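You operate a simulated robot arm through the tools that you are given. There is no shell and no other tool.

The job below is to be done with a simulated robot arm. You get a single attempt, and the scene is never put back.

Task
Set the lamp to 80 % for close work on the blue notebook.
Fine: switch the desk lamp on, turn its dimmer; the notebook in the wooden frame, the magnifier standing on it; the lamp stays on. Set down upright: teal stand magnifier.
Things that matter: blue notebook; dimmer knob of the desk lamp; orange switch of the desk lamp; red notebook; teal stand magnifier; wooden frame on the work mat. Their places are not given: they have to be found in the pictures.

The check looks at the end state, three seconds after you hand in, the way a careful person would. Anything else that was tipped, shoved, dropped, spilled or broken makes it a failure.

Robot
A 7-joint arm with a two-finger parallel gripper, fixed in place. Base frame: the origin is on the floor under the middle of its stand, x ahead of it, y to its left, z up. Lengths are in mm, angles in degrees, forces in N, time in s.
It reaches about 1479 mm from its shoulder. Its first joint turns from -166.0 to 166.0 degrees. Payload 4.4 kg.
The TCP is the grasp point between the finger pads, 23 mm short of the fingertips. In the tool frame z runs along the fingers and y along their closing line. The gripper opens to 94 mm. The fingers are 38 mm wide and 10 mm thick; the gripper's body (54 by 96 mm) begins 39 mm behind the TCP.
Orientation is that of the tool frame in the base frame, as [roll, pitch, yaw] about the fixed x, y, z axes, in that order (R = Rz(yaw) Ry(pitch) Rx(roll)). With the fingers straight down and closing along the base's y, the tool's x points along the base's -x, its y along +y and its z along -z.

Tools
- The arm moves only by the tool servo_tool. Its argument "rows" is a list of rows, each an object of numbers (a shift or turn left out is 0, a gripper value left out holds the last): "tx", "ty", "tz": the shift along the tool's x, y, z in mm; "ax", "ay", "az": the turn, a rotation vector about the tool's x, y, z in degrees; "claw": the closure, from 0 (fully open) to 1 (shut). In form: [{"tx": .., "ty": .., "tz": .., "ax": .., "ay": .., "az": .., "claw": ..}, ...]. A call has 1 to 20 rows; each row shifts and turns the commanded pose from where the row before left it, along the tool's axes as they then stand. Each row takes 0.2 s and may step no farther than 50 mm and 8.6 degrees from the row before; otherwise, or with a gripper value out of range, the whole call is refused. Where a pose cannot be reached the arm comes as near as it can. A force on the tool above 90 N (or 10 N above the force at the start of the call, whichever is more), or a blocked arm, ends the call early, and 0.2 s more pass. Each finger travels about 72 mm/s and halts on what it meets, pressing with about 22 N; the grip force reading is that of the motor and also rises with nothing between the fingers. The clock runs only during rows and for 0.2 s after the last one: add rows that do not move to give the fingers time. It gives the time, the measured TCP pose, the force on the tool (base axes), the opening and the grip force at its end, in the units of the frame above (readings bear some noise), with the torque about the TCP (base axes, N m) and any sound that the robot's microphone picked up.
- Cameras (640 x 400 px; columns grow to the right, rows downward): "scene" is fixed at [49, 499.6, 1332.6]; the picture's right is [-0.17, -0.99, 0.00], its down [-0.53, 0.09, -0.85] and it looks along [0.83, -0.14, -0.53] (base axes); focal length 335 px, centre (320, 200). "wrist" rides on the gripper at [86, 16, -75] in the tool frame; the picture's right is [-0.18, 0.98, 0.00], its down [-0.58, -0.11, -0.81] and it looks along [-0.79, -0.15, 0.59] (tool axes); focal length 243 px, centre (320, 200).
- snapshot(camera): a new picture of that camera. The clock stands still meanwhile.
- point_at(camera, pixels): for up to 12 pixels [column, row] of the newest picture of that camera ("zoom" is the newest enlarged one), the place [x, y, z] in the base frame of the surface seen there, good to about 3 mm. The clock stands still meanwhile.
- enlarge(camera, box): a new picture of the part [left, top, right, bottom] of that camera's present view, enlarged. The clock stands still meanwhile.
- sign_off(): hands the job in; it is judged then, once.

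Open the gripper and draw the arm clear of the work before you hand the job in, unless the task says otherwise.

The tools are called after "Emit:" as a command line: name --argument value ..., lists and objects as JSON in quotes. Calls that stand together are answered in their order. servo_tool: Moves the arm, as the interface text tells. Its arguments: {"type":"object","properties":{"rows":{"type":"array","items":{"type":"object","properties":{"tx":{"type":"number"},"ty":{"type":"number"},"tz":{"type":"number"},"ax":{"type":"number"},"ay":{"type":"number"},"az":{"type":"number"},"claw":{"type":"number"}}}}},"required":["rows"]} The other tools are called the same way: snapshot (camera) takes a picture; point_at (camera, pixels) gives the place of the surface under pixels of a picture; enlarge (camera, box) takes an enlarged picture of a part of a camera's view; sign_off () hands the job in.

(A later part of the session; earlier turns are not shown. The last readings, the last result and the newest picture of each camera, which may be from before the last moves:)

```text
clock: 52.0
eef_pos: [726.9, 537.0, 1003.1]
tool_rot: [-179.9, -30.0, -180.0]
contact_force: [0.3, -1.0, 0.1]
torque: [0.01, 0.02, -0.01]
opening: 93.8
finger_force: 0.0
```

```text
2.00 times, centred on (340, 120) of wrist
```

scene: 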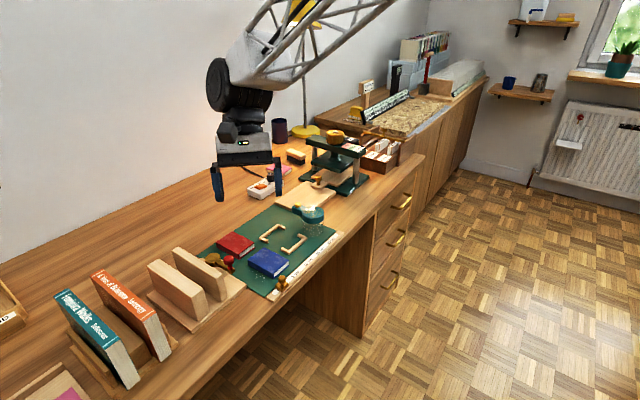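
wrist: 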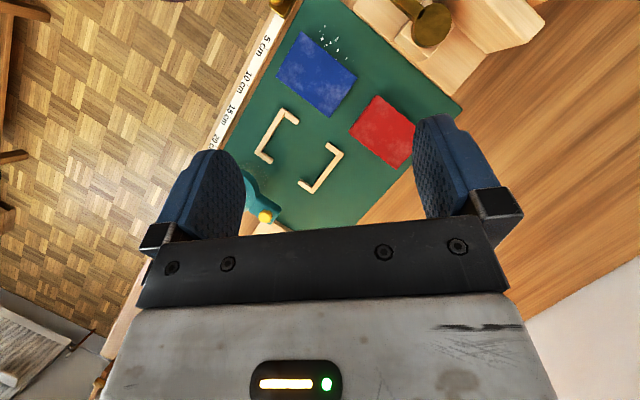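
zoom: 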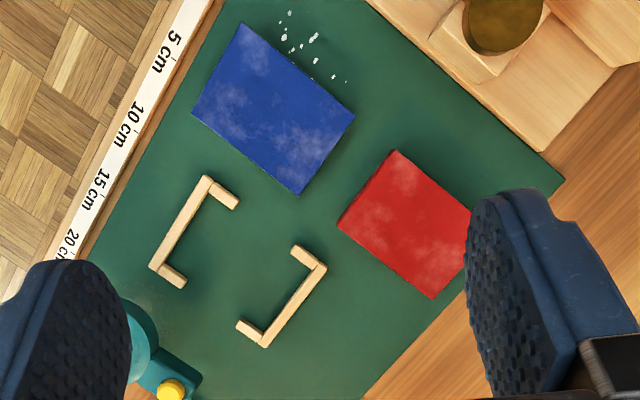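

I measure the notebook's top corners and the frame's corners from this zoom.

Emit:
point_at --camera "zoom" --pixels '[[242, 25], [352, 117], [299, 192], [195, 112], [272, 108], [207, 178], [238, 201], [152, 265], [184, 284], [296, 249], [323, 268], [265, 344]]'

Emit:
point_at --camera "zoom" --pixels '[[240, 325], [214, 196], [163, 262], [311, 267], [265, 334], [238, 265], [180, 222], [295, 308], [393, 152], [341, 225], [432, 297], [140, 330]]'

```text
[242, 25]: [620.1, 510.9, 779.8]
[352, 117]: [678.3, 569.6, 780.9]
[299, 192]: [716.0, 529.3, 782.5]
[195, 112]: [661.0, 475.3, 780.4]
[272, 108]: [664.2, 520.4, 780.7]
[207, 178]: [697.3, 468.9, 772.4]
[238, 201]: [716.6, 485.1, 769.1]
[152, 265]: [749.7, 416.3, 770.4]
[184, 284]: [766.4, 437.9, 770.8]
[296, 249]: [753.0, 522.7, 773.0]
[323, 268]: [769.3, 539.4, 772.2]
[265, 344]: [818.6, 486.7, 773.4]
```

```text
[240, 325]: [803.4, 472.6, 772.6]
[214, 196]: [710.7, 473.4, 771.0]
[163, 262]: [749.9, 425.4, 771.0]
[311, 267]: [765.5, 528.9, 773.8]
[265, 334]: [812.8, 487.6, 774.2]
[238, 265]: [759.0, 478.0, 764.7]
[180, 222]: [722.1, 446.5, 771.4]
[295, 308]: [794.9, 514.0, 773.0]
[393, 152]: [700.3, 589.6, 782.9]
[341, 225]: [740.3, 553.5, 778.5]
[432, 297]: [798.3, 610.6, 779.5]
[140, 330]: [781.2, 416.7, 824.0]
```

The notebook (≈80×55 mm, top z≈781, centre ≈(669,521)) and the frame (outer 100×72, centre ≈(759,478), gaps mid-long-sides) are both at 45°. Now I look at the magnifier from closer.

Emit:
servo_tool --rows '[{"tx": -13.6, "ty": -27.8, "tz": 19.6}, {"tx": -13.6, "ty": -27.8, "tz": 19.6}, {"tx": -13.6, "ty": -27.8, "tz": 19.6}, {"tx": -13.6, "ty": -27.8, "tz": 19.6}, {}]'

Emit:
snapshot --camera "wrist"

Emit:
enlarge --camera "scene" --box '[275, 190, 345, 245]'

```text
clock: 53.2
eef_pos: [734.2, 424.5, 908.2]
tool_rot: [-180.0, -30.0, 180.0]
contact_force: [-1.1, 0.2, -0.8]
torque: [0.0, -0.01, 0.0]
opening: 94.2
finger_force: 0.1
```

```text
taken
```

wrist: 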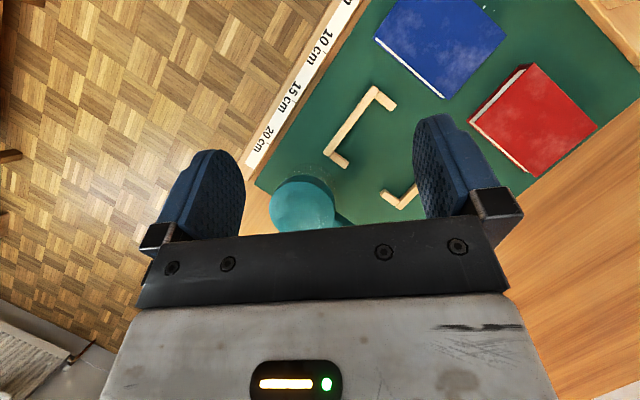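

```text
7.27 times, centred on (310, 218) of scene
```

zoom: 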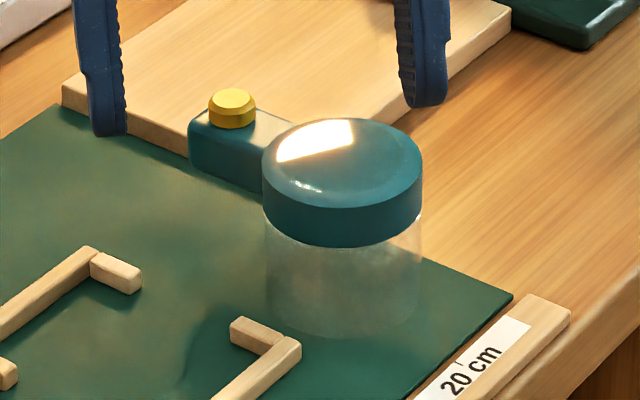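

The magnifier is a teal cap on a clear cylindrical skirt with a side handle and a yellow button. I measure its points from this scene zoom.

Emit:
point_at --camera "zoom" --pixels '[[340, 158], [266, 165], [418, 165], [342, 122], [340, 195], [340, 240], [340, 300], [340, 335], [232, 100], [200, 145], [265, 115], [415, 300]]'

Emit:
point_at --camera "wrist" --pixels '[[302, 204], [275, 205], [330, 205], [303, 182], [303, 228], [315, 168], [290, 185], [325, 190]]'

```text
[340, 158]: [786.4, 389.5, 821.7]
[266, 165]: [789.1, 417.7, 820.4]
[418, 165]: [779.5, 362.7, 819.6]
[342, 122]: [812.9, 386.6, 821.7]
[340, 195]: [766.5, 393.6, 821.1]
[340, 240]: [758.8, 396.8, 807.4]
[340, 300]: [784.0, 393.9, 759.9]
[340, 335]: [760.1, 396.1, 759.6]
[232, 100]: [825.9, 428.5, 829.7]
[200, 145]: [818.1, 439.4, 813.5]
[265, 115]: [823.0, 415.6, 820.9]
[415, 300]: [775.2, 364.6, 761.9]
```

```text
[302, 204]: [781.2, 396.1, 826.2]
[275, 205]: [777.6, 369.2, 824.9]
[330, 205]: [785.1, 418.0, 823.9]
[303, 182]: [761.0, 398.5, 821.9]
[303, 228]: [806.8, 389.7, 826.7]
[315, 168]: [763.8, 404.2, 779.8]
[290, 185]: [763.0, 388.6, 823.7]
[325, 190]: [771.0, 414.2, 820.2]
```

Magnifier: cap centre ≈(785,391), radius ≈28, top z≈822, handle toward +45° with button top at z≈830, standing on the mat at z≈760. I now take a closer look at the frame for accurate dimensions.

Emit:
servo_tool --rows '[{"tx": -0.9, "ty": 35.2, "tz": 26.6}, {"tx": -0.9, "ty": 35.2, "tz": 26.6}, {}]'

Emit:
snapshot --camera "wrist"

Emit:
enlarge --camera "wrist" --box '[230, 60, 410, 230]'

```text
clock: 54.0
eef_pos: [708.7, 496.1, 860.4]
tool_rot: [180.0, -30.0, 180.0]
contact_force: [-0.4, -0.1, -0.4]
torque: [0.01, -0.01, -0.02]
opening: 93.8
finger_force: 0.1
```

```text
taken
```

wrist: 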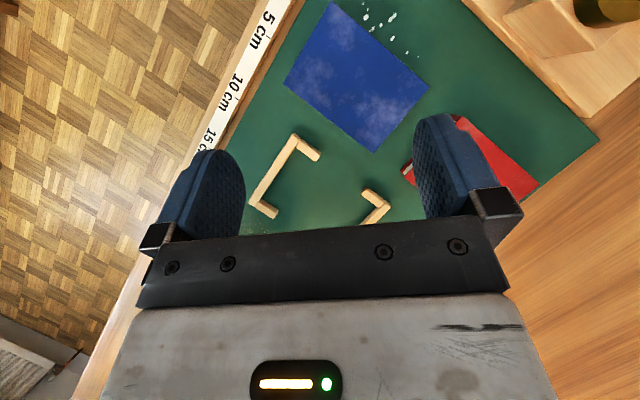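

```text
2.35 times, centred on (320, 145) of wrist
```

zoom: 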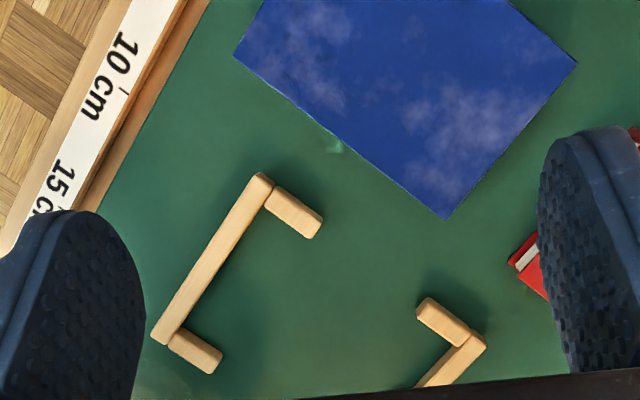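

I shift 55 mm ahead to get the whole frame into view.

Emit:
servo_tool --rows '[{"tx": -47.6, "tz": -27.5, "claw": 0}, {}]'

```text
refused: row 1 steps farther than a row can; nothing moved
```

The step was too long (55 mm); I split it into two.

Emit:
servo_tool --rows '[{"tx": -23.8, "tz": -13.7}, {"tx": -23.8, "tz": -13.7}, {}]'

Emit:
enlarge --camera "wrist" --box '[230, 40, 410, 220]'

```text
clock: 54.8
eef_pos: [763.3, 495.8, 860.1]
tool_rot: [179.9, -30.0, -180.0]
contact_force: [0.2, -0.5, -0.1]
torque: [-0.03, -0.01, -0.02]
opening: 94.1
finger_force: 0.2
```

```text
2.22 times, centred on (320, 130) of wrist
```

zoom: 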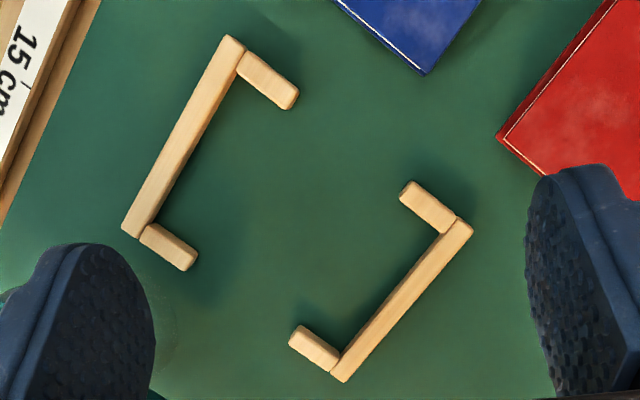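

The frame's inside is about 87×60 mm versus the notebook's 80×55, with gaps for the fingers. I straighten the tool, turn to yaw −135, set a ~68 mm opening, and go above the notebook's centre.

Emit:
servo_tool --rows '[{"tx": 20, "tz": -34.6}, {"ay": -7.5}, {"ay": -7.5}, {"ay": -7.5}, {"ay": -7.5}, {"az": -7.5}, {"az": -7.5}, {"az": -7.5}, {"az": -7.5}, {"az": -7.5}, {"az": -7.5, "claw": 0.27}, {"tx": 16.2, "ty": 28.3}, {"tx": 16.2, "ty": 28.3}, {"tx": 16.2, "ty": 28.3}, {}, {}]'

Emit:
snapshot --camera "wrist"

```text
clock: 58.2
eef_pos: [669.4, 522.0, 900.7]
tool_rot: [180.0, -0.1, -134.9]
contact_force: [-0.6, -0.6, 0.9]
torque: [-0.02, -0.03, -0.01]
opening: 68.4
finger_force: 0.1
```

```text
taken
```

wrist: 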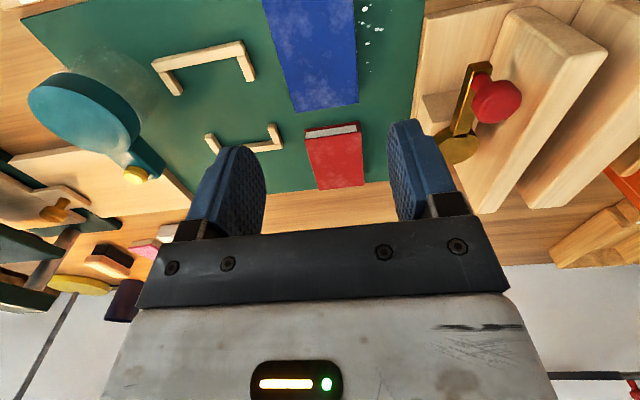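

I'm over the notebook; the right finger will go down at about (638,552), so I check the nearby stamps' positions and heights.

Emit:
enlarge --camera "scene" --box '[195, 235, 305, 300]'

Emit:
point_at --camera "scene" --pixels '[[229, 257], [213, 256], [227, 268], [282, 277], [280, 287], [222, 262]]'

```text
5.82 times, centred on (250, 268) of scene
```

zoom: 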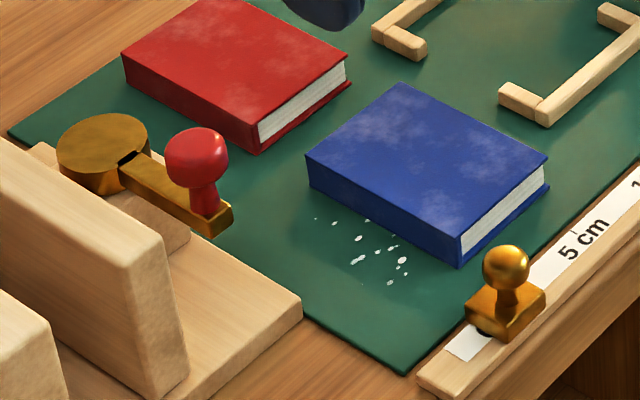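

```text
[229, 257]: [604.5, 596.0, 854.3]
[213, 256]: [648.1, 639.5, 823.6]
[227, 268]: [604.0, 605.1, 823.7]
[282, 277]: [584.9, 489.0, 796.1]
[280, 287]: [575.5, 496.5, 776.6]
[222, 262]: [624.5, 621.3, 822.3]
```

The red knob and brass bar are ~98 mm from the grasp centre along the closing line, safely clear of the gripper. I descend to z≈840 and check alignment.

Emit:
servo_tool --rows '[{"tz": 30}, {"tz": 30}, {}]'

Emit:
snapshot --camera "wrist"

Emit:
enlarge --camera "scene" --box '[220, 215, 310, 285]'

```text
clock: 59.0
eef_pos: [669.4, 522.7, 840.4]
tool_rot: [-180.0, -0.1, -135.0]
contact_force: [-0.2, 0.4, 0.5]
torque: [0.0, 0.01, 0.01]
opening: 68.6
finger_force: 0.0
```

```text
taken
```

wrist: 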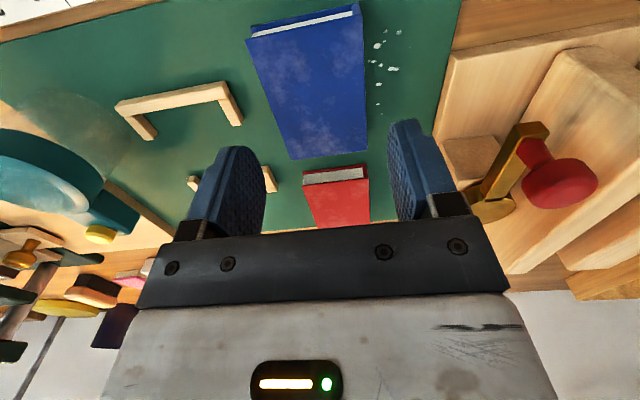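

```text
5.71 times, centred on (265, 250) of scene
```

zoom: 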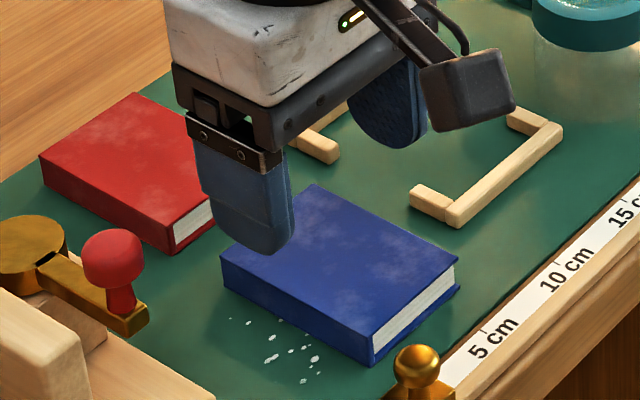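

In tool coordinates the notebook's centre is offset by about (+2,−0.9) mm and it is well aligned. I correct this and descend to TCP z≈788, tips ~4–5 mm above the mat.

Emit:
servo_tool --rows '[{"tx": 1.8, "ty": -0.9, "tz": 20}, {"tz": 20}, {"tz": 8}, {"tz": 4}, {}]'

Emit:
snapshot --camera "wrist"

Emit:
enlarge --camera "scene" --box '[220, 215, 310, 285]'

```text
clock: 60.2
eef_pos: [670.1, 520.0, 788.6]
tool_rot: [-179.9, 0.0, -135.0]
contact_force: [0.3, -0.1, -0.2]
torque: [0.04, -0.02, 0.02]
opening: 68.5
finger_force: 0.0
```

```text
taken
```

wrist: 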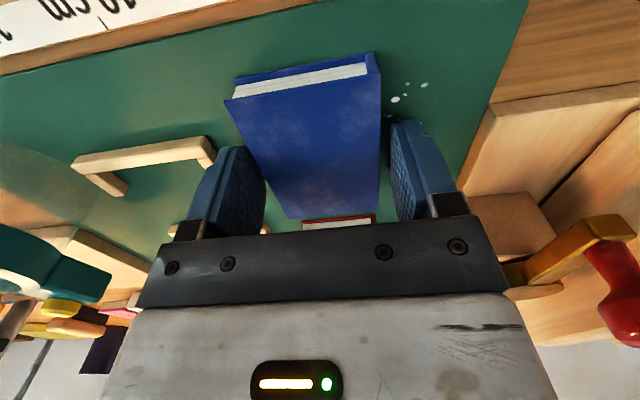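

```text
5.71 times, centred on (265, 250) of scene
```

zoom: 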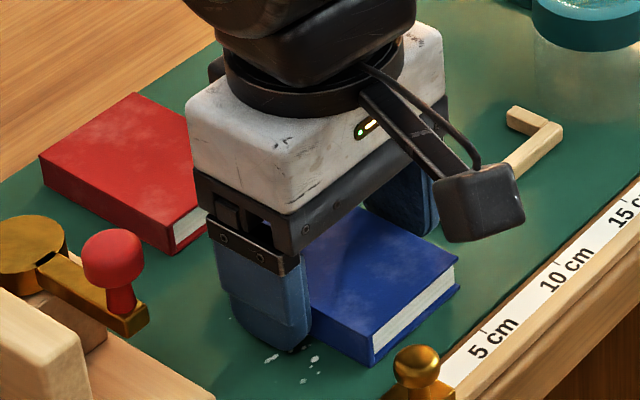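

Fingers straddle the notebook in the middle of its long sides. I close on it.

Emit:
servo_tool --rows '[{"claw": 0.38}, {"claw": 0.45}, {"claw": 0.6}, {}, {}]'

```text
clock: 61.4
eef_pos: [668.7, 519.4, 787.7]
tool_rot: [180.0, 0.0, -135.0]
contact_force: [-0.4, 0.5, 1.8]
torque: [-0.05, -0.07, 0.01]
opening: 57.0
finger_force: 22.3
```

Gripped at 57 mm with 22 N. I lift gently by 60 mm and check.

Emit:
servo_tool --rows '[{"tz": -5}, {"tz": -15}, {"tz": -20}, {"tz": -20}, {}]'

Emit:
snapshot --camera "wrist"

Emit:
enlarge --camera "scene" --box '[210, 195, 330, 285]'

```text
clock: 62.6
eef_pos: [669.4, 520.3, 849.5]
tool_rot: [-180.0, -0.1, -135.0]
contact_force: [0.2, 0.1, 0.5]
torque: [-0.01, 0.03, -0.01]
opening: 37.6
finger_force: 0.1
```

```text
taken
```

wrist: 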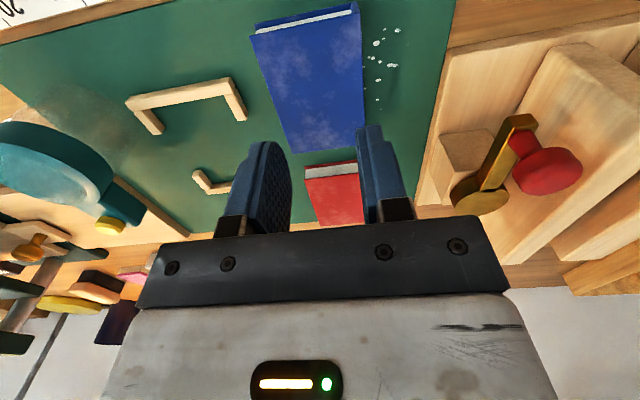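

```text
4.44 times, centred on (270, 240) of scene
```

zoom: 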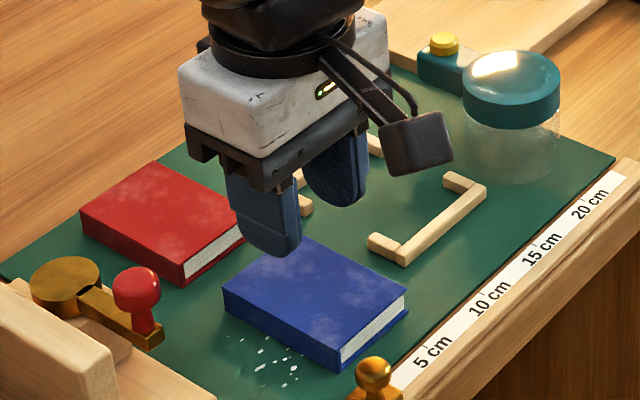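

The fingers shut to 37.6 mm: the notebook slipped out and is still lying on the mat. I look closely at it before trying again.

Emit:
enlarge --camera "wrist" --box '[220, 0, 420, 170]'

Emit:
enlarge --camera "scene" --box '[235, 235, 305, 290]'

```text
2.35 times, centred on (320, 85) of wrist
```

zoom: 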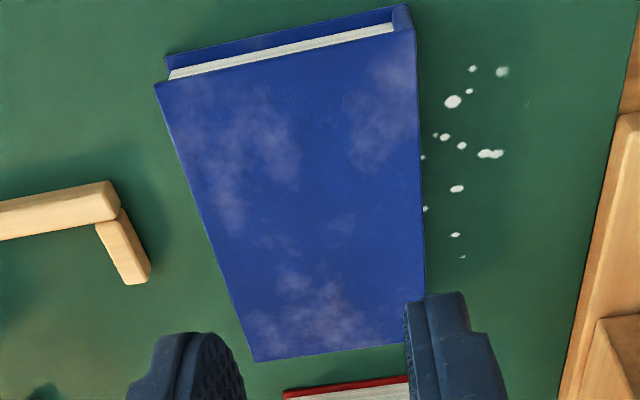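

```text
7.27 times, centred on (270, 262) of scene
```

zoom: 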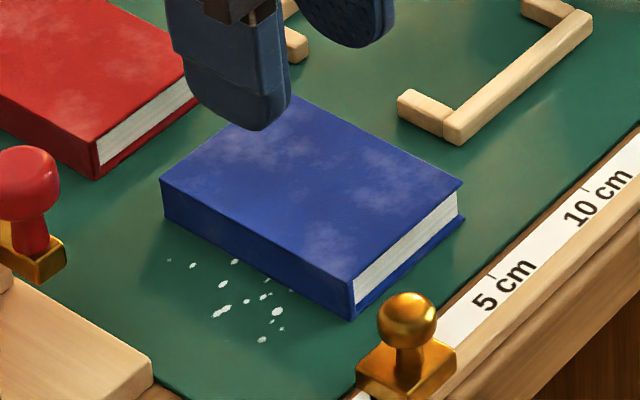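

The notebook lies flat, centred about (0,−1.5) mm in tool axes, 57 mm wide; its covers look dusty, hence slippery. I reopen, re-centre, and descend a bit deeper so the pads also take the lower cover.

Emit:
servo_tool --rows '[{"claw": 0.27}, {"ty": -1.4}, {}, {"tz": 25}, {"tz": 25}, {"tz": 10}, {"tz": 4}, {}]'

```text
clock: 64.4
eef_pos: [670.0, 520.1, 785.6]
tool_rot: [180.0, 0.0, -135.0]
contact_force: [-9.1, -10.3, 25.8]
torque: [-0.33, 0.85, 0.13]
opening: 68.8
finger_force: 0.1
```

25 N upward: the fingertips touched the mat at TCP z≈785.6. I raise 1.5 mm and re-read.

Emit:
servo_tool --rows '[{"tz": -1.5}, {}]'

Emit:
snapshot --camera "wrist"

```text
clock: 65.0
eef_pos: [670.2, 518.4, 786.3]
tool_rot: [-179.9, 0.0, -135.0]
contact_force: [4.7, 0.2, 9.6]
torque: [0.48, -0.06, -0.24]
opening: 68.0
finger_force: 0.0
```

```text
taken
```

wrist: 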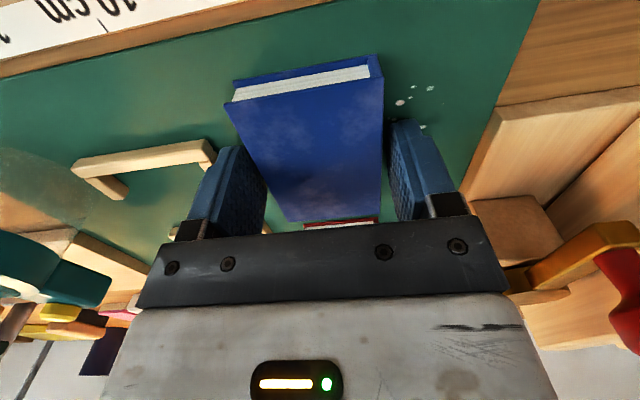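

Still 10 N; I raise 1 mm more, then close fully (claw 1) and read the grip.

Emit:
servo_tool --rows '[{"tz": -1}, {}, {"claw": 0.45}, {"claw": 1}, {}, {}]'

```text
clock: 66.4
eef_pos: [668.6, 518.8, 787.6]
tool_rot: [179.9, 0.0, -135.1]
contact_force: [0.1, -0.3, 0.6]
torque: [0.01, -0.03, -0.02]
opening: 57.1
finger_force: 21.9
```

Gripped again at 57.1 mm with 22 N. I lift very slowly by a few millimetres and read.

Emit:
servo_tool --rows '[{"tz": -1}, {"tz": -1}, {"tz": -1}, {}]'

```text
clock: 67.4
eef_pos: [671.7, 518.1, 789.7]
tool_rot: [-180.0, 0.1, -135.0]
contact_force: [0.8, 0.2, -0.4]
torque: [0.05, 0.02, 0.0]
opening: 57.1
finger_force: 22.0
```

Opening is still 57.1. I look at whether the notebook has come up with the fingers.

Emit:
enlarge --camera "scene" --box '[235, 235, 305, 290]'

Emit:
enlarge --camera "wrist" --box '[180, 40, 460, 240]'

```text
7.27 times, centred on (270, 262) of scene
```

zoom: 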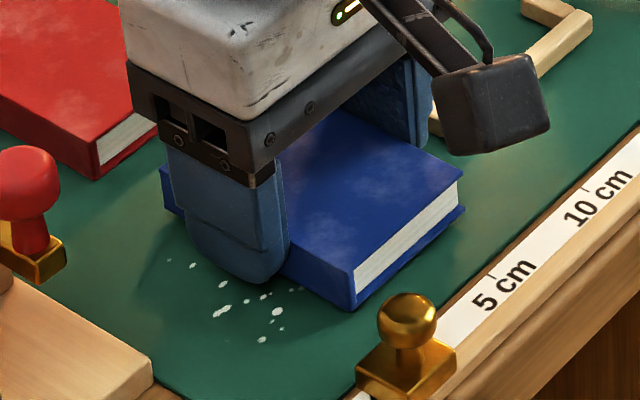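

```text
2.00 times, centred on (320, 140) of wrist
```

zoom: 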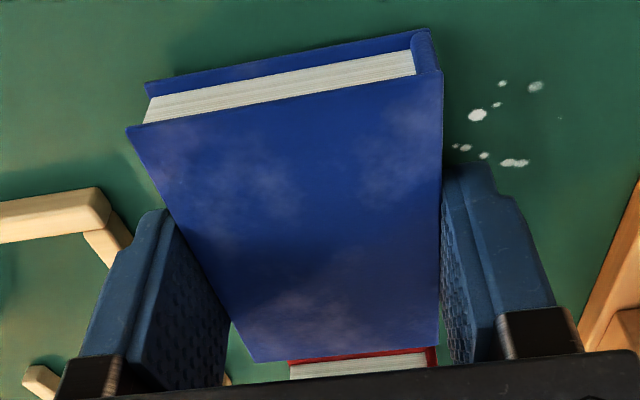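

The notebook seems to follow (its near edge stays at the same wrist pixels). I continue lifting slowly, 2 mm per row.

Emit:
servo_tool --rows '[{"tz": -1.5}, {"tz": -1.5}, {"tz": -1.5}, {"tz": -1.5}, {"tz": -1.5}, {"tz": -1.5}, {}]'

Emit:
enlarge --camera "scene" --box '[235, 235, 305, 290]'

Emit:
enlarge --camera "wrist" --box '[180, 40, 460, 240]'

```text
clock: 69.0
eef_pos: [670.4, 518.9, 799.9]
tool_rot: [-180.0, 0.0, -134.9]
contact_force: [-0.1, -0.3, -0.3]
torque: [0.0, 0.04, 0.0]
opening: 57.3
finger_force: 21.8
```

```text
7.27 times, centred on (270, 262) of scene
```

zoom: 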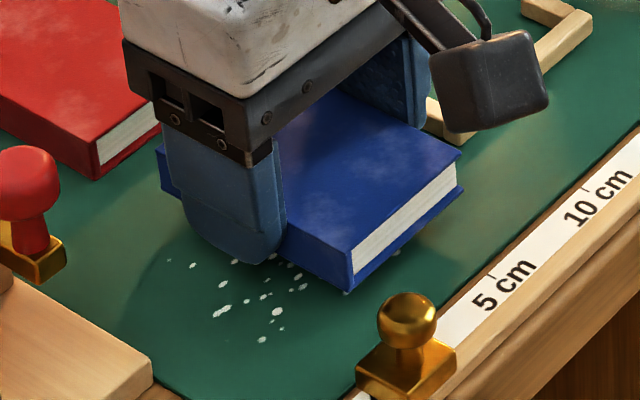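

```text
2.00 times, centred on (320, 140) of wrist
```

zoom: 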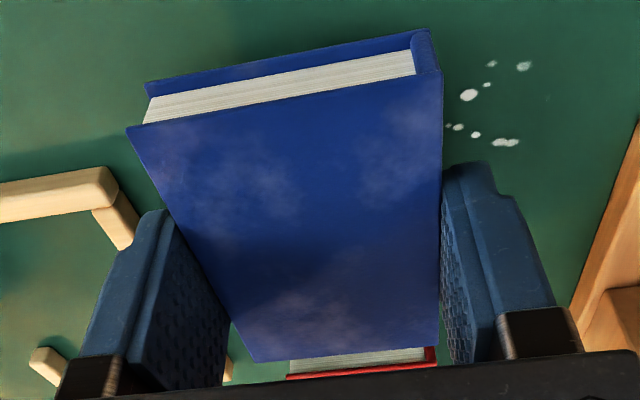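

The notebook is held without slipping and sits centred at tool (0.7,−0.4). I raise it slowly another 10 mm and carry it gently toward the frame's centre.

Emit:
servo_tool --rows '[{"tz": -1.5}, {"tz": -2}, {"tz": -2.5}, {"tz": -2.5}, {"tz": -1.5}, {}, {}]'

Emit:
servo_tool --rows '[{"tx": -0.71, "ty": -1.87}, {"tx": -1.43, "ty": -3.74}, {"tx": -2.14, "ty": -5.6}, {"tx": -2.5, "ty": -6.54}, {"tx": -2.86, "ty": -7.47}, {"tx": -2.86, "ty": -7.47}, {"tx": -2.86, "ty": -7.47}, {"tx": -2.86, "ty": -7.47}, {"tx": -2.86, "ty": -7.47}, {"tx": -2.86, "ty": -7.47}, {"tx": -2.86, "ty": -7.47}, {"tx": -2.5, "ty": -6.54}, {"tx": -2.14, "ty": -5.6}, {"tx": -1.6, "ty": -4.2}, {"tx": -1.07, "ty": -2.8}, {"tx": -0.71, "ty": -1.87}, {}]'

Emit:
snapshot --camera "wrist"

Emit:
enlarge --camera "scene" --box '[240, 195, 340, 275]'

```text
clock: 70.6
eef_pos: [668.7, 519.3, 807.8]
tool_rot: [-180.0, 0.0, -135.1]
contact_force: [0.1, 0.4, -0.2]
torque: [0.0, -0.03, -0.02]
opening: 57.2
finger_force: 21.9
```

```text
clock: 74.2
eef_pos: [759.2, 479.5, 809.0]
tool_rot: [-179.9, 0.2, -135.1]
contact_force: [0.1, 0.2, -0.6]
torque: [-0.02, 0.0, 0.0]
opening: 57.2
finger_force: 21.9
```

```text
taken
```

wrist: 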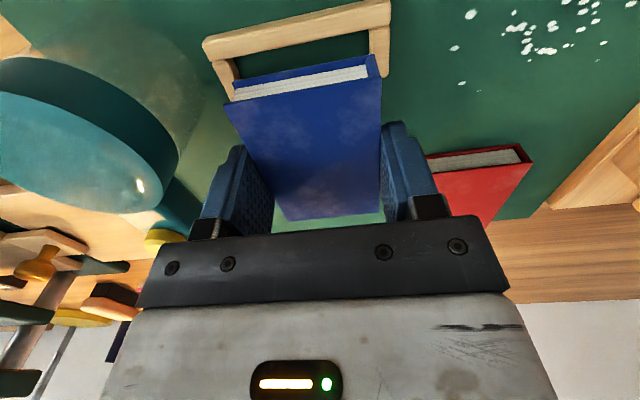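

```text
5.00 times, centred on (290, 235) of scene
```

zoom: 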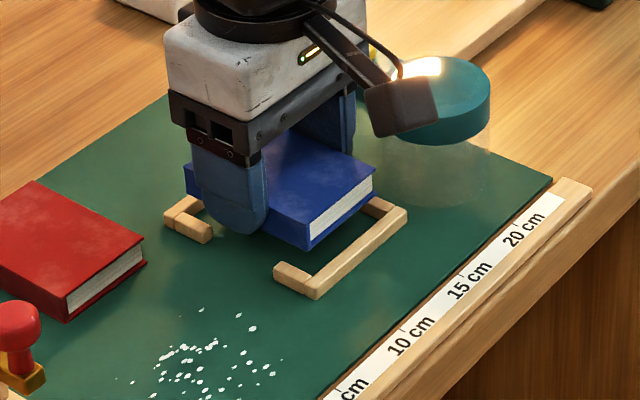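

The notebook is over the frame; near bar A is visible at (300,30). I enlarge the wrist view to align notebook and frame precisely.

Emit:
enlarge --camera "wrist" --box '[190, 0, 410, 130]'

Emit:
enlarge --camera "wrist" --box '[180, 50, 460, 240]'

```text
2.91 times, centred on (300, 65) of wrist
```

zoom: 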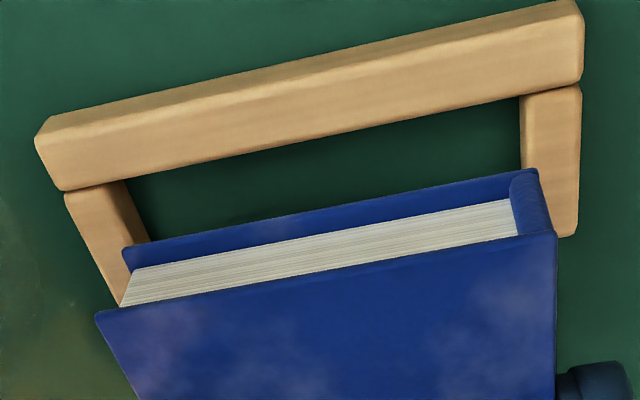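

```text
2.11 times, centred on (320, 145) of wrist
```

zoom: 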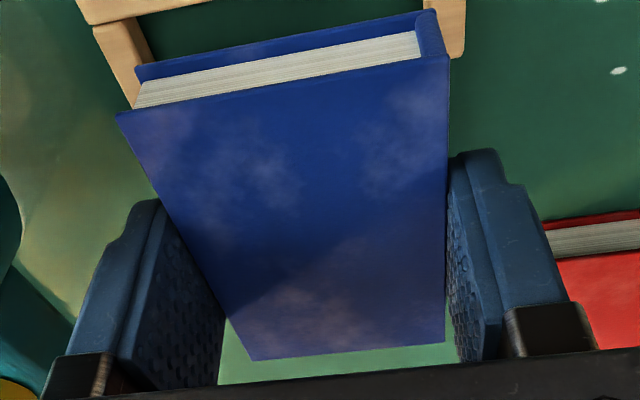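

I zoom closer on the frame's two near corners to read their edges.

Emit:
enlarge --camera "wrist" --box '[195, 30, 265, 110]'

Emit:
enlarge --camera "wrist" --box '[350, 0, 410, 85]'

```text
5.00 times, centred on (230, 70) of wrist
```

zoom: 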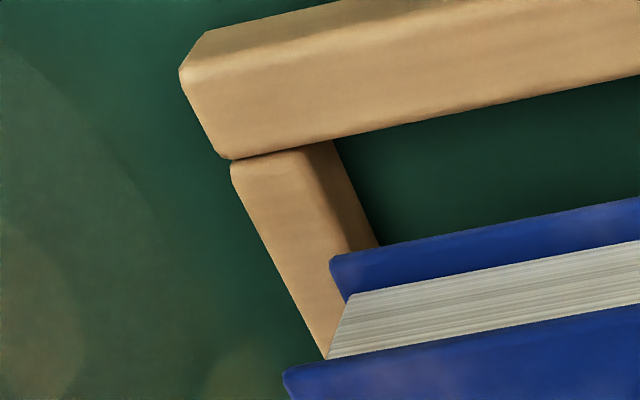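

```text
4.71 times, centred on (380, 42) of wrist
```

zoom: 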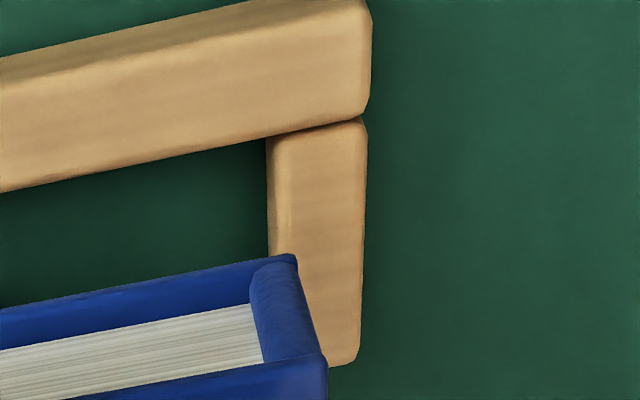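

The frame's inner width is ≈63 mm centred at tool y≈−1.7, and bar A's inner edge at tool x≈45.5, so I shift (+1.0,−1.4) mm. Then I lower slowly, watching the force.

Emit:
servo_tool --rows '[{"tx": 0.5, "ty": -0.7}, {"tx": 0.5, "ty": -0.7}, {}, {"tz": 1.5}, {"tz": 2}, {"tz": 2}, {"tz": 1.5}, {}]'

Emit:
snapshot --camera "wrist"

Emit:
enlarge --camera "scene" --box '[250, 205, 320, 260]'

```text
clock: 76.0
eef_pos: [758.7, 477.3, 802.1]
tool_rot: [-180.0, 0.0, -135.0]
contact_force: [0.0, -0.5, -0.4]
torque: [0.02, -0.04, 0.0]
opening: 57.2
finger_force: 21.9
```

```text
taken
```

wrist: 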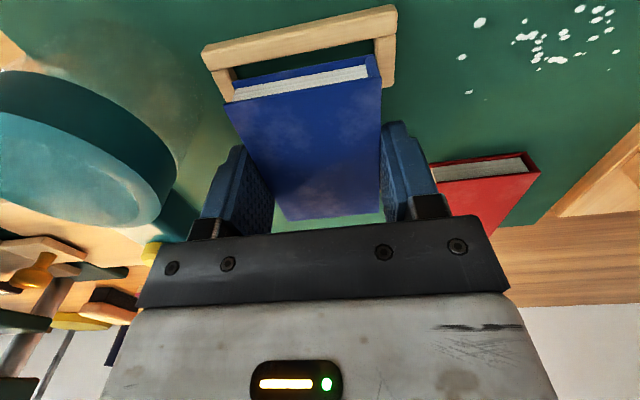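

```text
7.27 times, centred on (285, 232) of scene
```

zoom: 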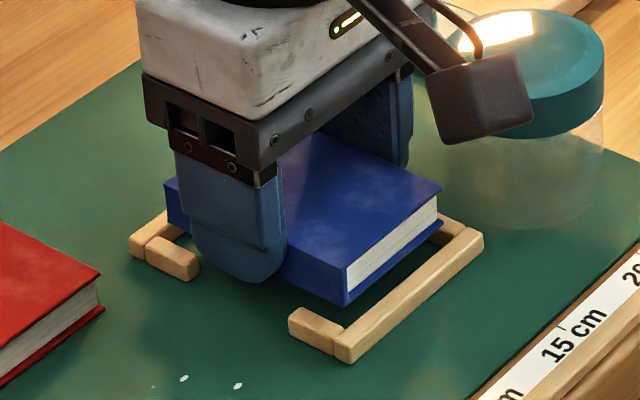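

Well placed so far; I verify alignment again at this height before the final descent.

Emit:
enlarge --camera "wrist" --box '[195, 40, 265, 120]'

Emit:
enlarge --camera "wrist" --box '[340, 0, 410, 100]'

```text
5.00 times, centred on (230, 80) of wrist
```

zoom: 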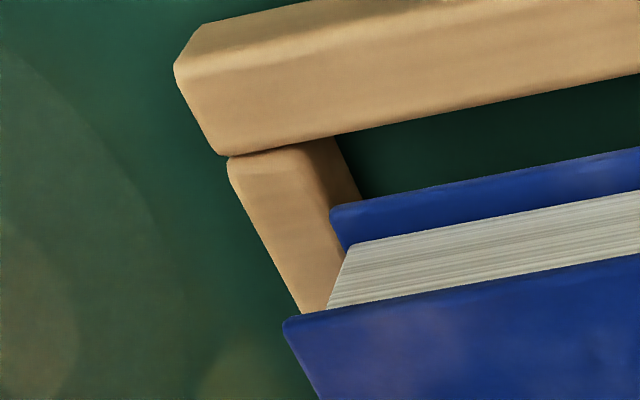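

```text
4.00 times, centred on (375, 50) of wrist
```

zoom: 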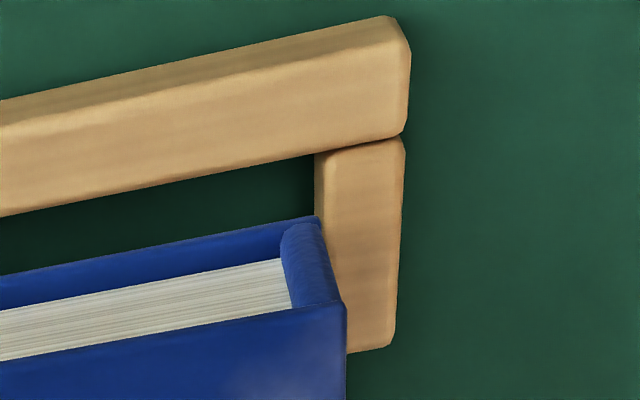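

Aligned: gaps about 2.5 mm on both sides and at the near bar. I lower the notebook into the frame.

Emit:
servo_tool --rows '[{"tz": 1.5}, {"tz": 2}, {"tz": 2}, {"tz": 2}, {"tz": 2}, {"tz": 1.5}, {"tz": 1}, {}]'

```text
clock: 77.8
eef_pos: [759.4, 477.8, 788.7]
tool_rot: [-179.9, -0.1, -134.9]
contact_force: [-0.7, -0.9, -0.7]
torque: [0.0, 0.01, -0.02]
opening: 57.3
finger_force: 21.5
```

Still free at z≈789–790. I go down in 1 mm steps until light contact.

Emit:
servo_tool --rows '[{"tz": 1}, {"tz": 1}, {}]'

Emit:
enlarge --camera "scene" --box '[250, 205, 320, 260]'

Emit:
enlarge --camera "wrist" --box '[190, 10, 420, 230]'

```text
clock: 78.6
eef_pos: [759.2, 479.4, 788.4]
tool_rot: [180.0, 0.1, -135.0]
contact_force: [-0.1, -0.7, -1.5]
torque: [-0.04, -0.04, -0.01]
opening: 57.4
finger_force: 21.8
```

```text
7.27 times, centred on (285, 232) of scene
```

zoom: 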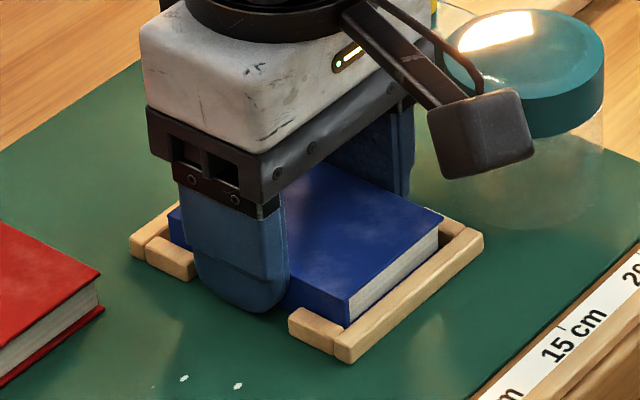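

```text
1.82 times, centred on (305, 120) of wrist
```

zoom: 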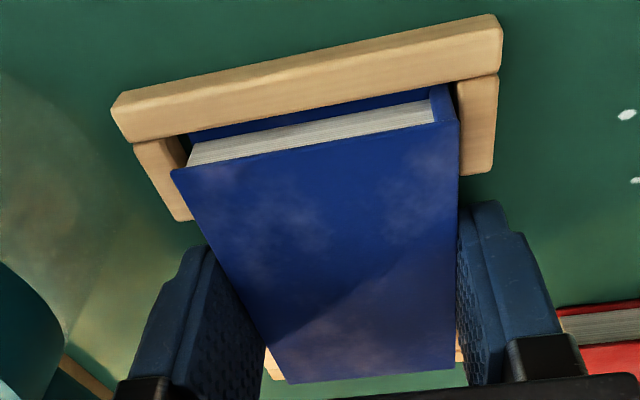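

The notebook sits inside the frame with gaps all around, nearly on the mat. I lower another millimetre and read.

Emit:
servo_tool --rows '[{"tz": 0.7}, {"tz": 0.7}, {}]'

```text
clock: 79.4
eef_pos: [759.0, 478.2, 787.1]
tool_rot: [180.0, -0.1, -135.0]
contact_force: [-1.7, -0.1, 2.6]
torque: [-0.14, 0.15, -0.01]
opening: 57.1
finger_force: 22.2
```

Light contact of 2.6 N: the notebook rests on the mat. I open to ~68 mm and rise straight up.

Emit:
servo_tool --rows '[{"claw": 0.37}, {"claw": 0.32}, {"claw": 0.28}, {}, {"tz": -5}, {"tz": -15}, {"tz": -30}, {"tz": -40}, {}]'

Emit:
snapshot --camera "wrist"

Emit:
enlarge --camera "scene" --box '[240, 195, 340, 275]'

```text
clock: 81.4
eef_pos: [757.8, 477.2, 878.3]
tool_rot: [179.9, 0.0, -135.0]
contact_force: [0.7, 1.1, 0.0]
torque: [0.01, 0.03, 0.0]
opening: 67.9
finger_force: 0.0
```

```text
taken
```

wrist: 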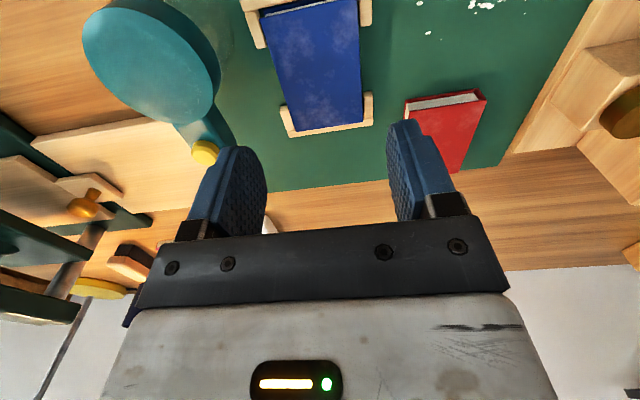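

```text
5.00 times, centred on (290, 235) of scene
```

zoom: 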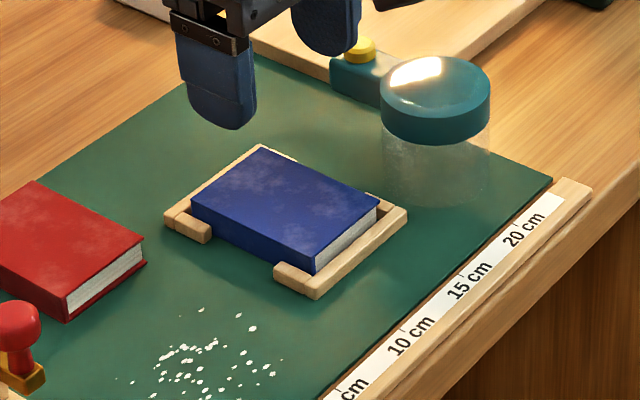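

The notebook lies flat and fully inside the frame. Now I move over the magnifier at about (785,391), keeping the height.

Emit:
servo_tool --rows '[{"tx": 14.3, "ty": -26.7, "tz": -3}, {"tx": 14.3, "ty": -26.7}, {"tx": 14.3, "ty": -26.7}, {}]'

Emit:
snapshot --camera "wrist"

Emit:
enlarge --camera "scene" --box '[270, 180, 350, 245]'

```text
clock: 82.4
eef_pos: [784.1, 390.0, 879.3]
tool_rot: [179.9, 0.0, -135.0]
contact_force: [-0.1, -0.3, -0.2]
torque: [0.01, 0.02, -0.02]
opening: 67.7
finger_force: 0.1
```

```text
taken
```

wrist: 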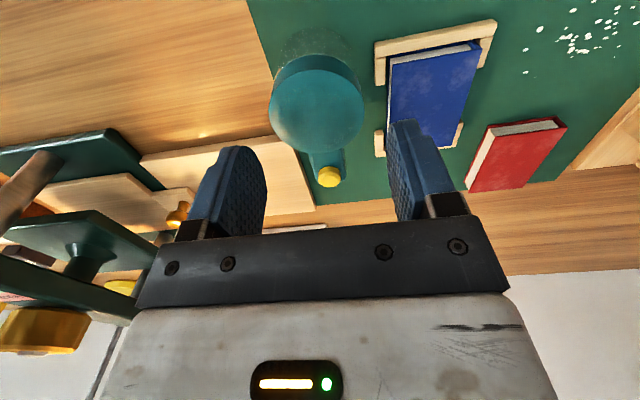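

```text
6.15 times, centred on (310, 212) of scene
```

zoom: 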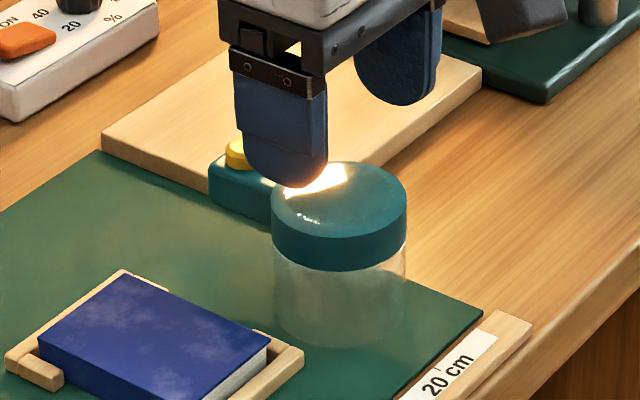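

The cap (316,102) and handle (327,165) are visible straight ahead. I enlarge to compute its centre in tool axes.

Emit:
enlarge --camera "wrist" --box '[240, 20, 400, 200]'

Emit:
point_at --camera "wrist" --pixels '[[317, 100], [275, 95], [359, 95], [316, 145], [316, 60], [328, 177], [325, 160], [345, 160], [310, 160]]'

```text
2.22 times, centred on (320, 110) of wrist
```

zoom: 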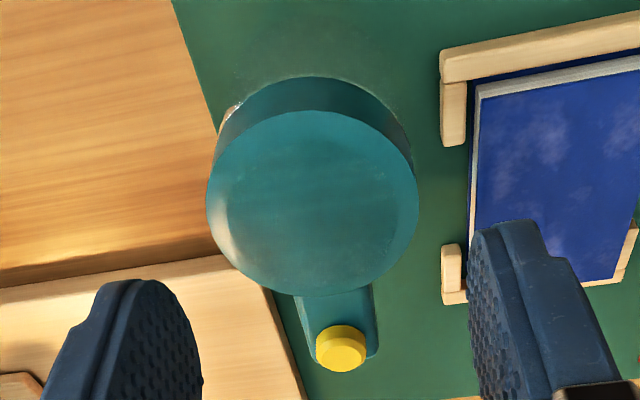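

```text
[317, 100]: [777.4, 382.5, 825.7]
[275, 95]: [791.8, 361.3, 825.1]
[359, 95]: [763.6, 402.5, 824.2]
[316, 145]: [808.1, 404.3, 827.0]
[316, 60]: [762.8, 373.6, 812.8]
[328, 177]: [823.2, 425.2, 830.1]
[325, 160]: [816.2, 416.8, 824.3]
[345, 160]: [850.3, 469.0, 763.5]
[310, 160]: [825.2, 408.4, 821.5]
```

The cap centre is about (−2.5,−3) mm off in tool axes. I correct most of that, open a bit wider (76 mm) and lower so the tips are just above cap height, then re-measure.

Emit:
servo_tool --rows '[{"tx": -2, "ty": -2.5, "claw": 0.19}, {"tz": 15}, {"tz": 13}, {}]'

Emit:
snapshot --camera "wrist"

Emit:
enlarge --camera "wrist" --box '[220, 40, 420, 230]'

```text
clock: 83.4
eef_pos: [787.6, 390.2, 852.1]
tool_rot: [-180.0, 0.0, -135.0]
contact_force: [-0.4, -0.3, -0.1]
torque: [-0.01, 0.02, 0.02]
opening: 76.1
finger_force: 0.1
```

```text
taken
```

wrist: 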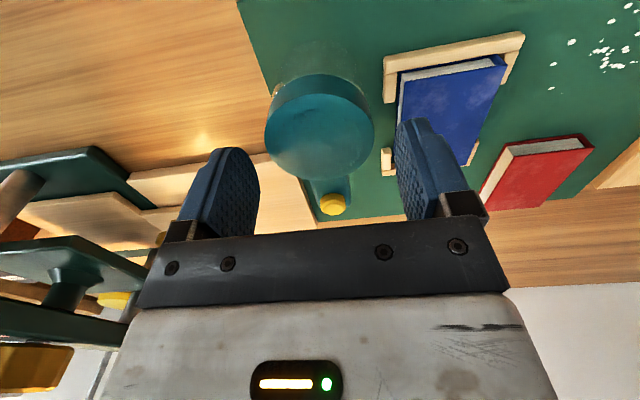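

```text
2.11 times, centred on (320, 135) of wrist
```

zoom: 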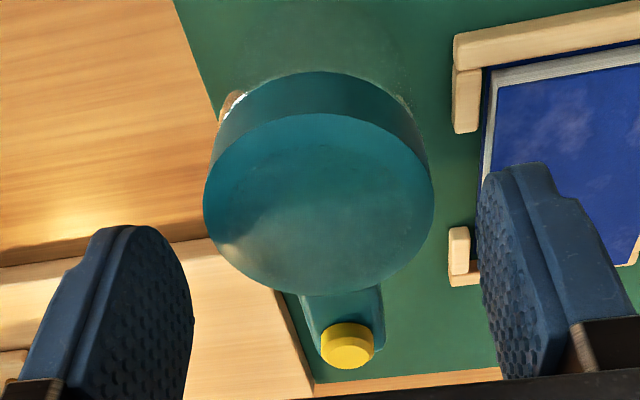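

Centre now about (−2.5,−1) mm in tool axes, handle exactly along tool −x. I correct and lower to TCP z≈814 beside the cap.

Emit:
servo_tool --rows '[{"tx": -2, "ty": -1.1}, {"tz": 14}, {"tz": 14}, {"tz": 10}, {}]'

Emit:
snapshot --camera "wrist"

Emit:
enlarge --camera "scene" --box '[270, 180, 350, 245]'

```text
clock: 84.6
eef_pos: [791.0, 390.8, 813.5]
tool_rot: [180.0, 0.0, -134.9]
contact_force: [-0.9, 0.7, 0.0]
torque: [-0.03, 0.01, 0.05]
opening: 76.0
finger_force: 0.1
```

```text
taken
```

wrist: 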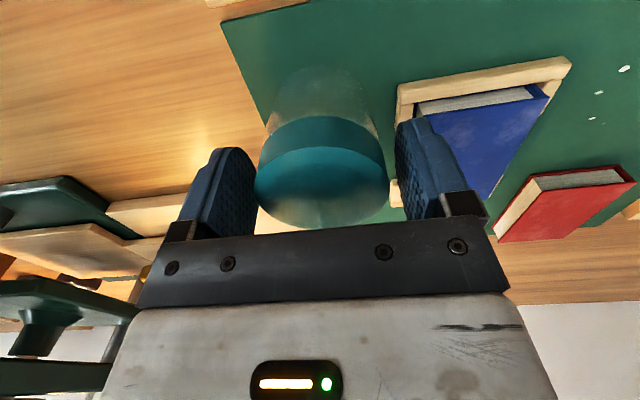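

```text
6.15 times, centred on (310, 212) of scene
```

zoom: 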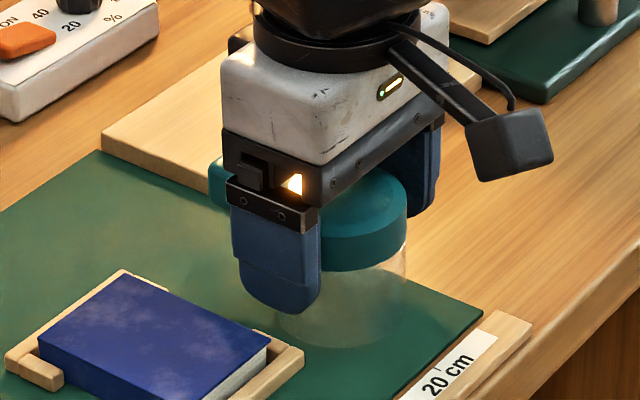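

The cap sits between the pads, well centred (columns 255–388 around 320). I close gently.

Emit:
servo_tool --rows '[{"claw": 0.26}, {"claw": 0.31}, {"claw": 0.36}, {"claw": 0.4}, {"claw": 0.5}, {"claw": 1}, {}, {}]'

```text
clock: 86.4
eef_pos: [790.7, 390.8, 814.1]
tool_rot: [-180.0, 0.0, -134.9]
contact_force: [-0.3, 1.9, 0.2]
torque: [0.02, 0.0, -0.01]
opening: 59.5
finger_force: 21.8
```

Gripped at 59.5 mm. I lift slowly by a few millimetres and check that it follows.

Emit:
servo_tool --rows '[{"tz": -1}, {"tz": -1}, {"tz": -1.5}, {"tz": -1.5}, {"tz": -1.5}, {}]'

Emit:
enlarge --camera "scene" --box '[270, 180, 350, 245]'

Emit:
enlarge --camera "wrist" --box '[220, 40, 420, 240]'

```text
clock: 87.8
eef_pos: [791.6, 391.5, 820.1]
tool_rot: [180.0, -0.1, -135.1]
contact_force: [0.5, 0.0, -1.9]
torque: [-0.05, 0.03, -0.01]
opening: 59.7
finger_force: 22.1
```

```text
6.15 times, centred on (310, 212) of scene
```

zoom: 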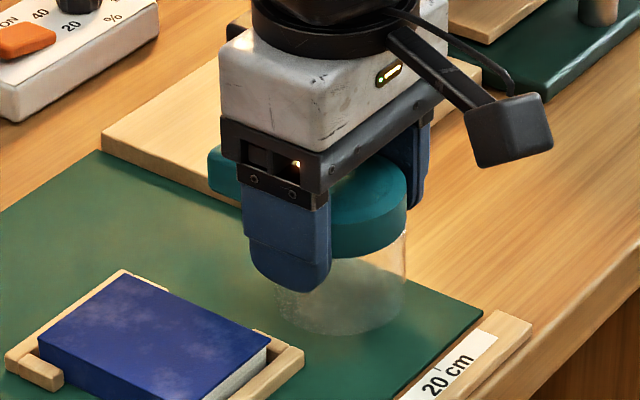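

```text
2.00 times, centred on (320, 140) of wrist
```

zoom: 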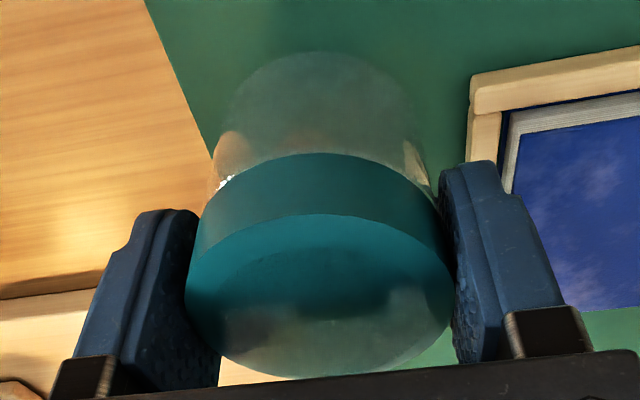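

The magnifier follows (1.9 N, no slip), its centre at about (−0.9,−0.6) in tool axes. I raise it 29 mm slowly, checking afterwards.

Emit:
servo_tool --rows '[{"tz": -1.5}, {"tz": -2.5}, {"tz": -3.5}, {"tz": -4}, {"tz": -4}, {"tz": -4}, {"tz": -3.5}, {"tz": -3}, {"tz": -2}, {"tz": -1}, {}]'

Emit:
enlarge --camera "scene" --box '[260, 170, 350, 245]'

Emit:
enlarge --camera "wrist" --box '[220, 40, 420, 240]'

```text
clock: 90.2
eef_pos: [791.1, 391.5, 850.1]
tool_rot: [-179.9, -0.1, -135.1]
contact_force: [0.5, -0.5, -1.1]
torque: [-0.01, 0.01, 0.01]
opening: 59.5
finger_force: 21.7
```

```text
5.33 times, centred on (305, 208) of scene
```

zoom: 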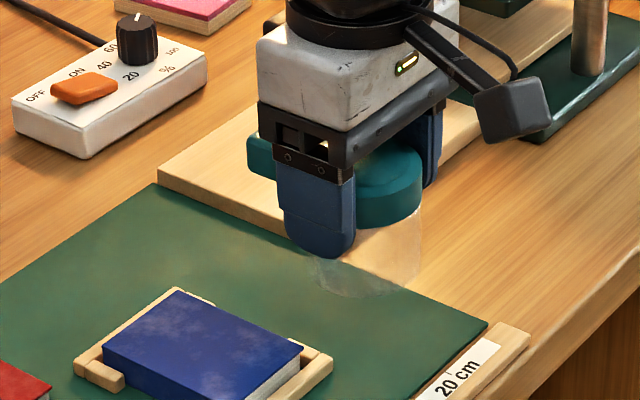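

```text
2.00 times, centred on (320, 140) of wrist
```

zoom: 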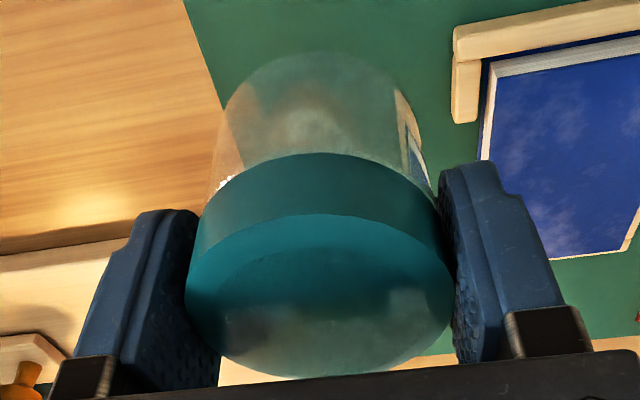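

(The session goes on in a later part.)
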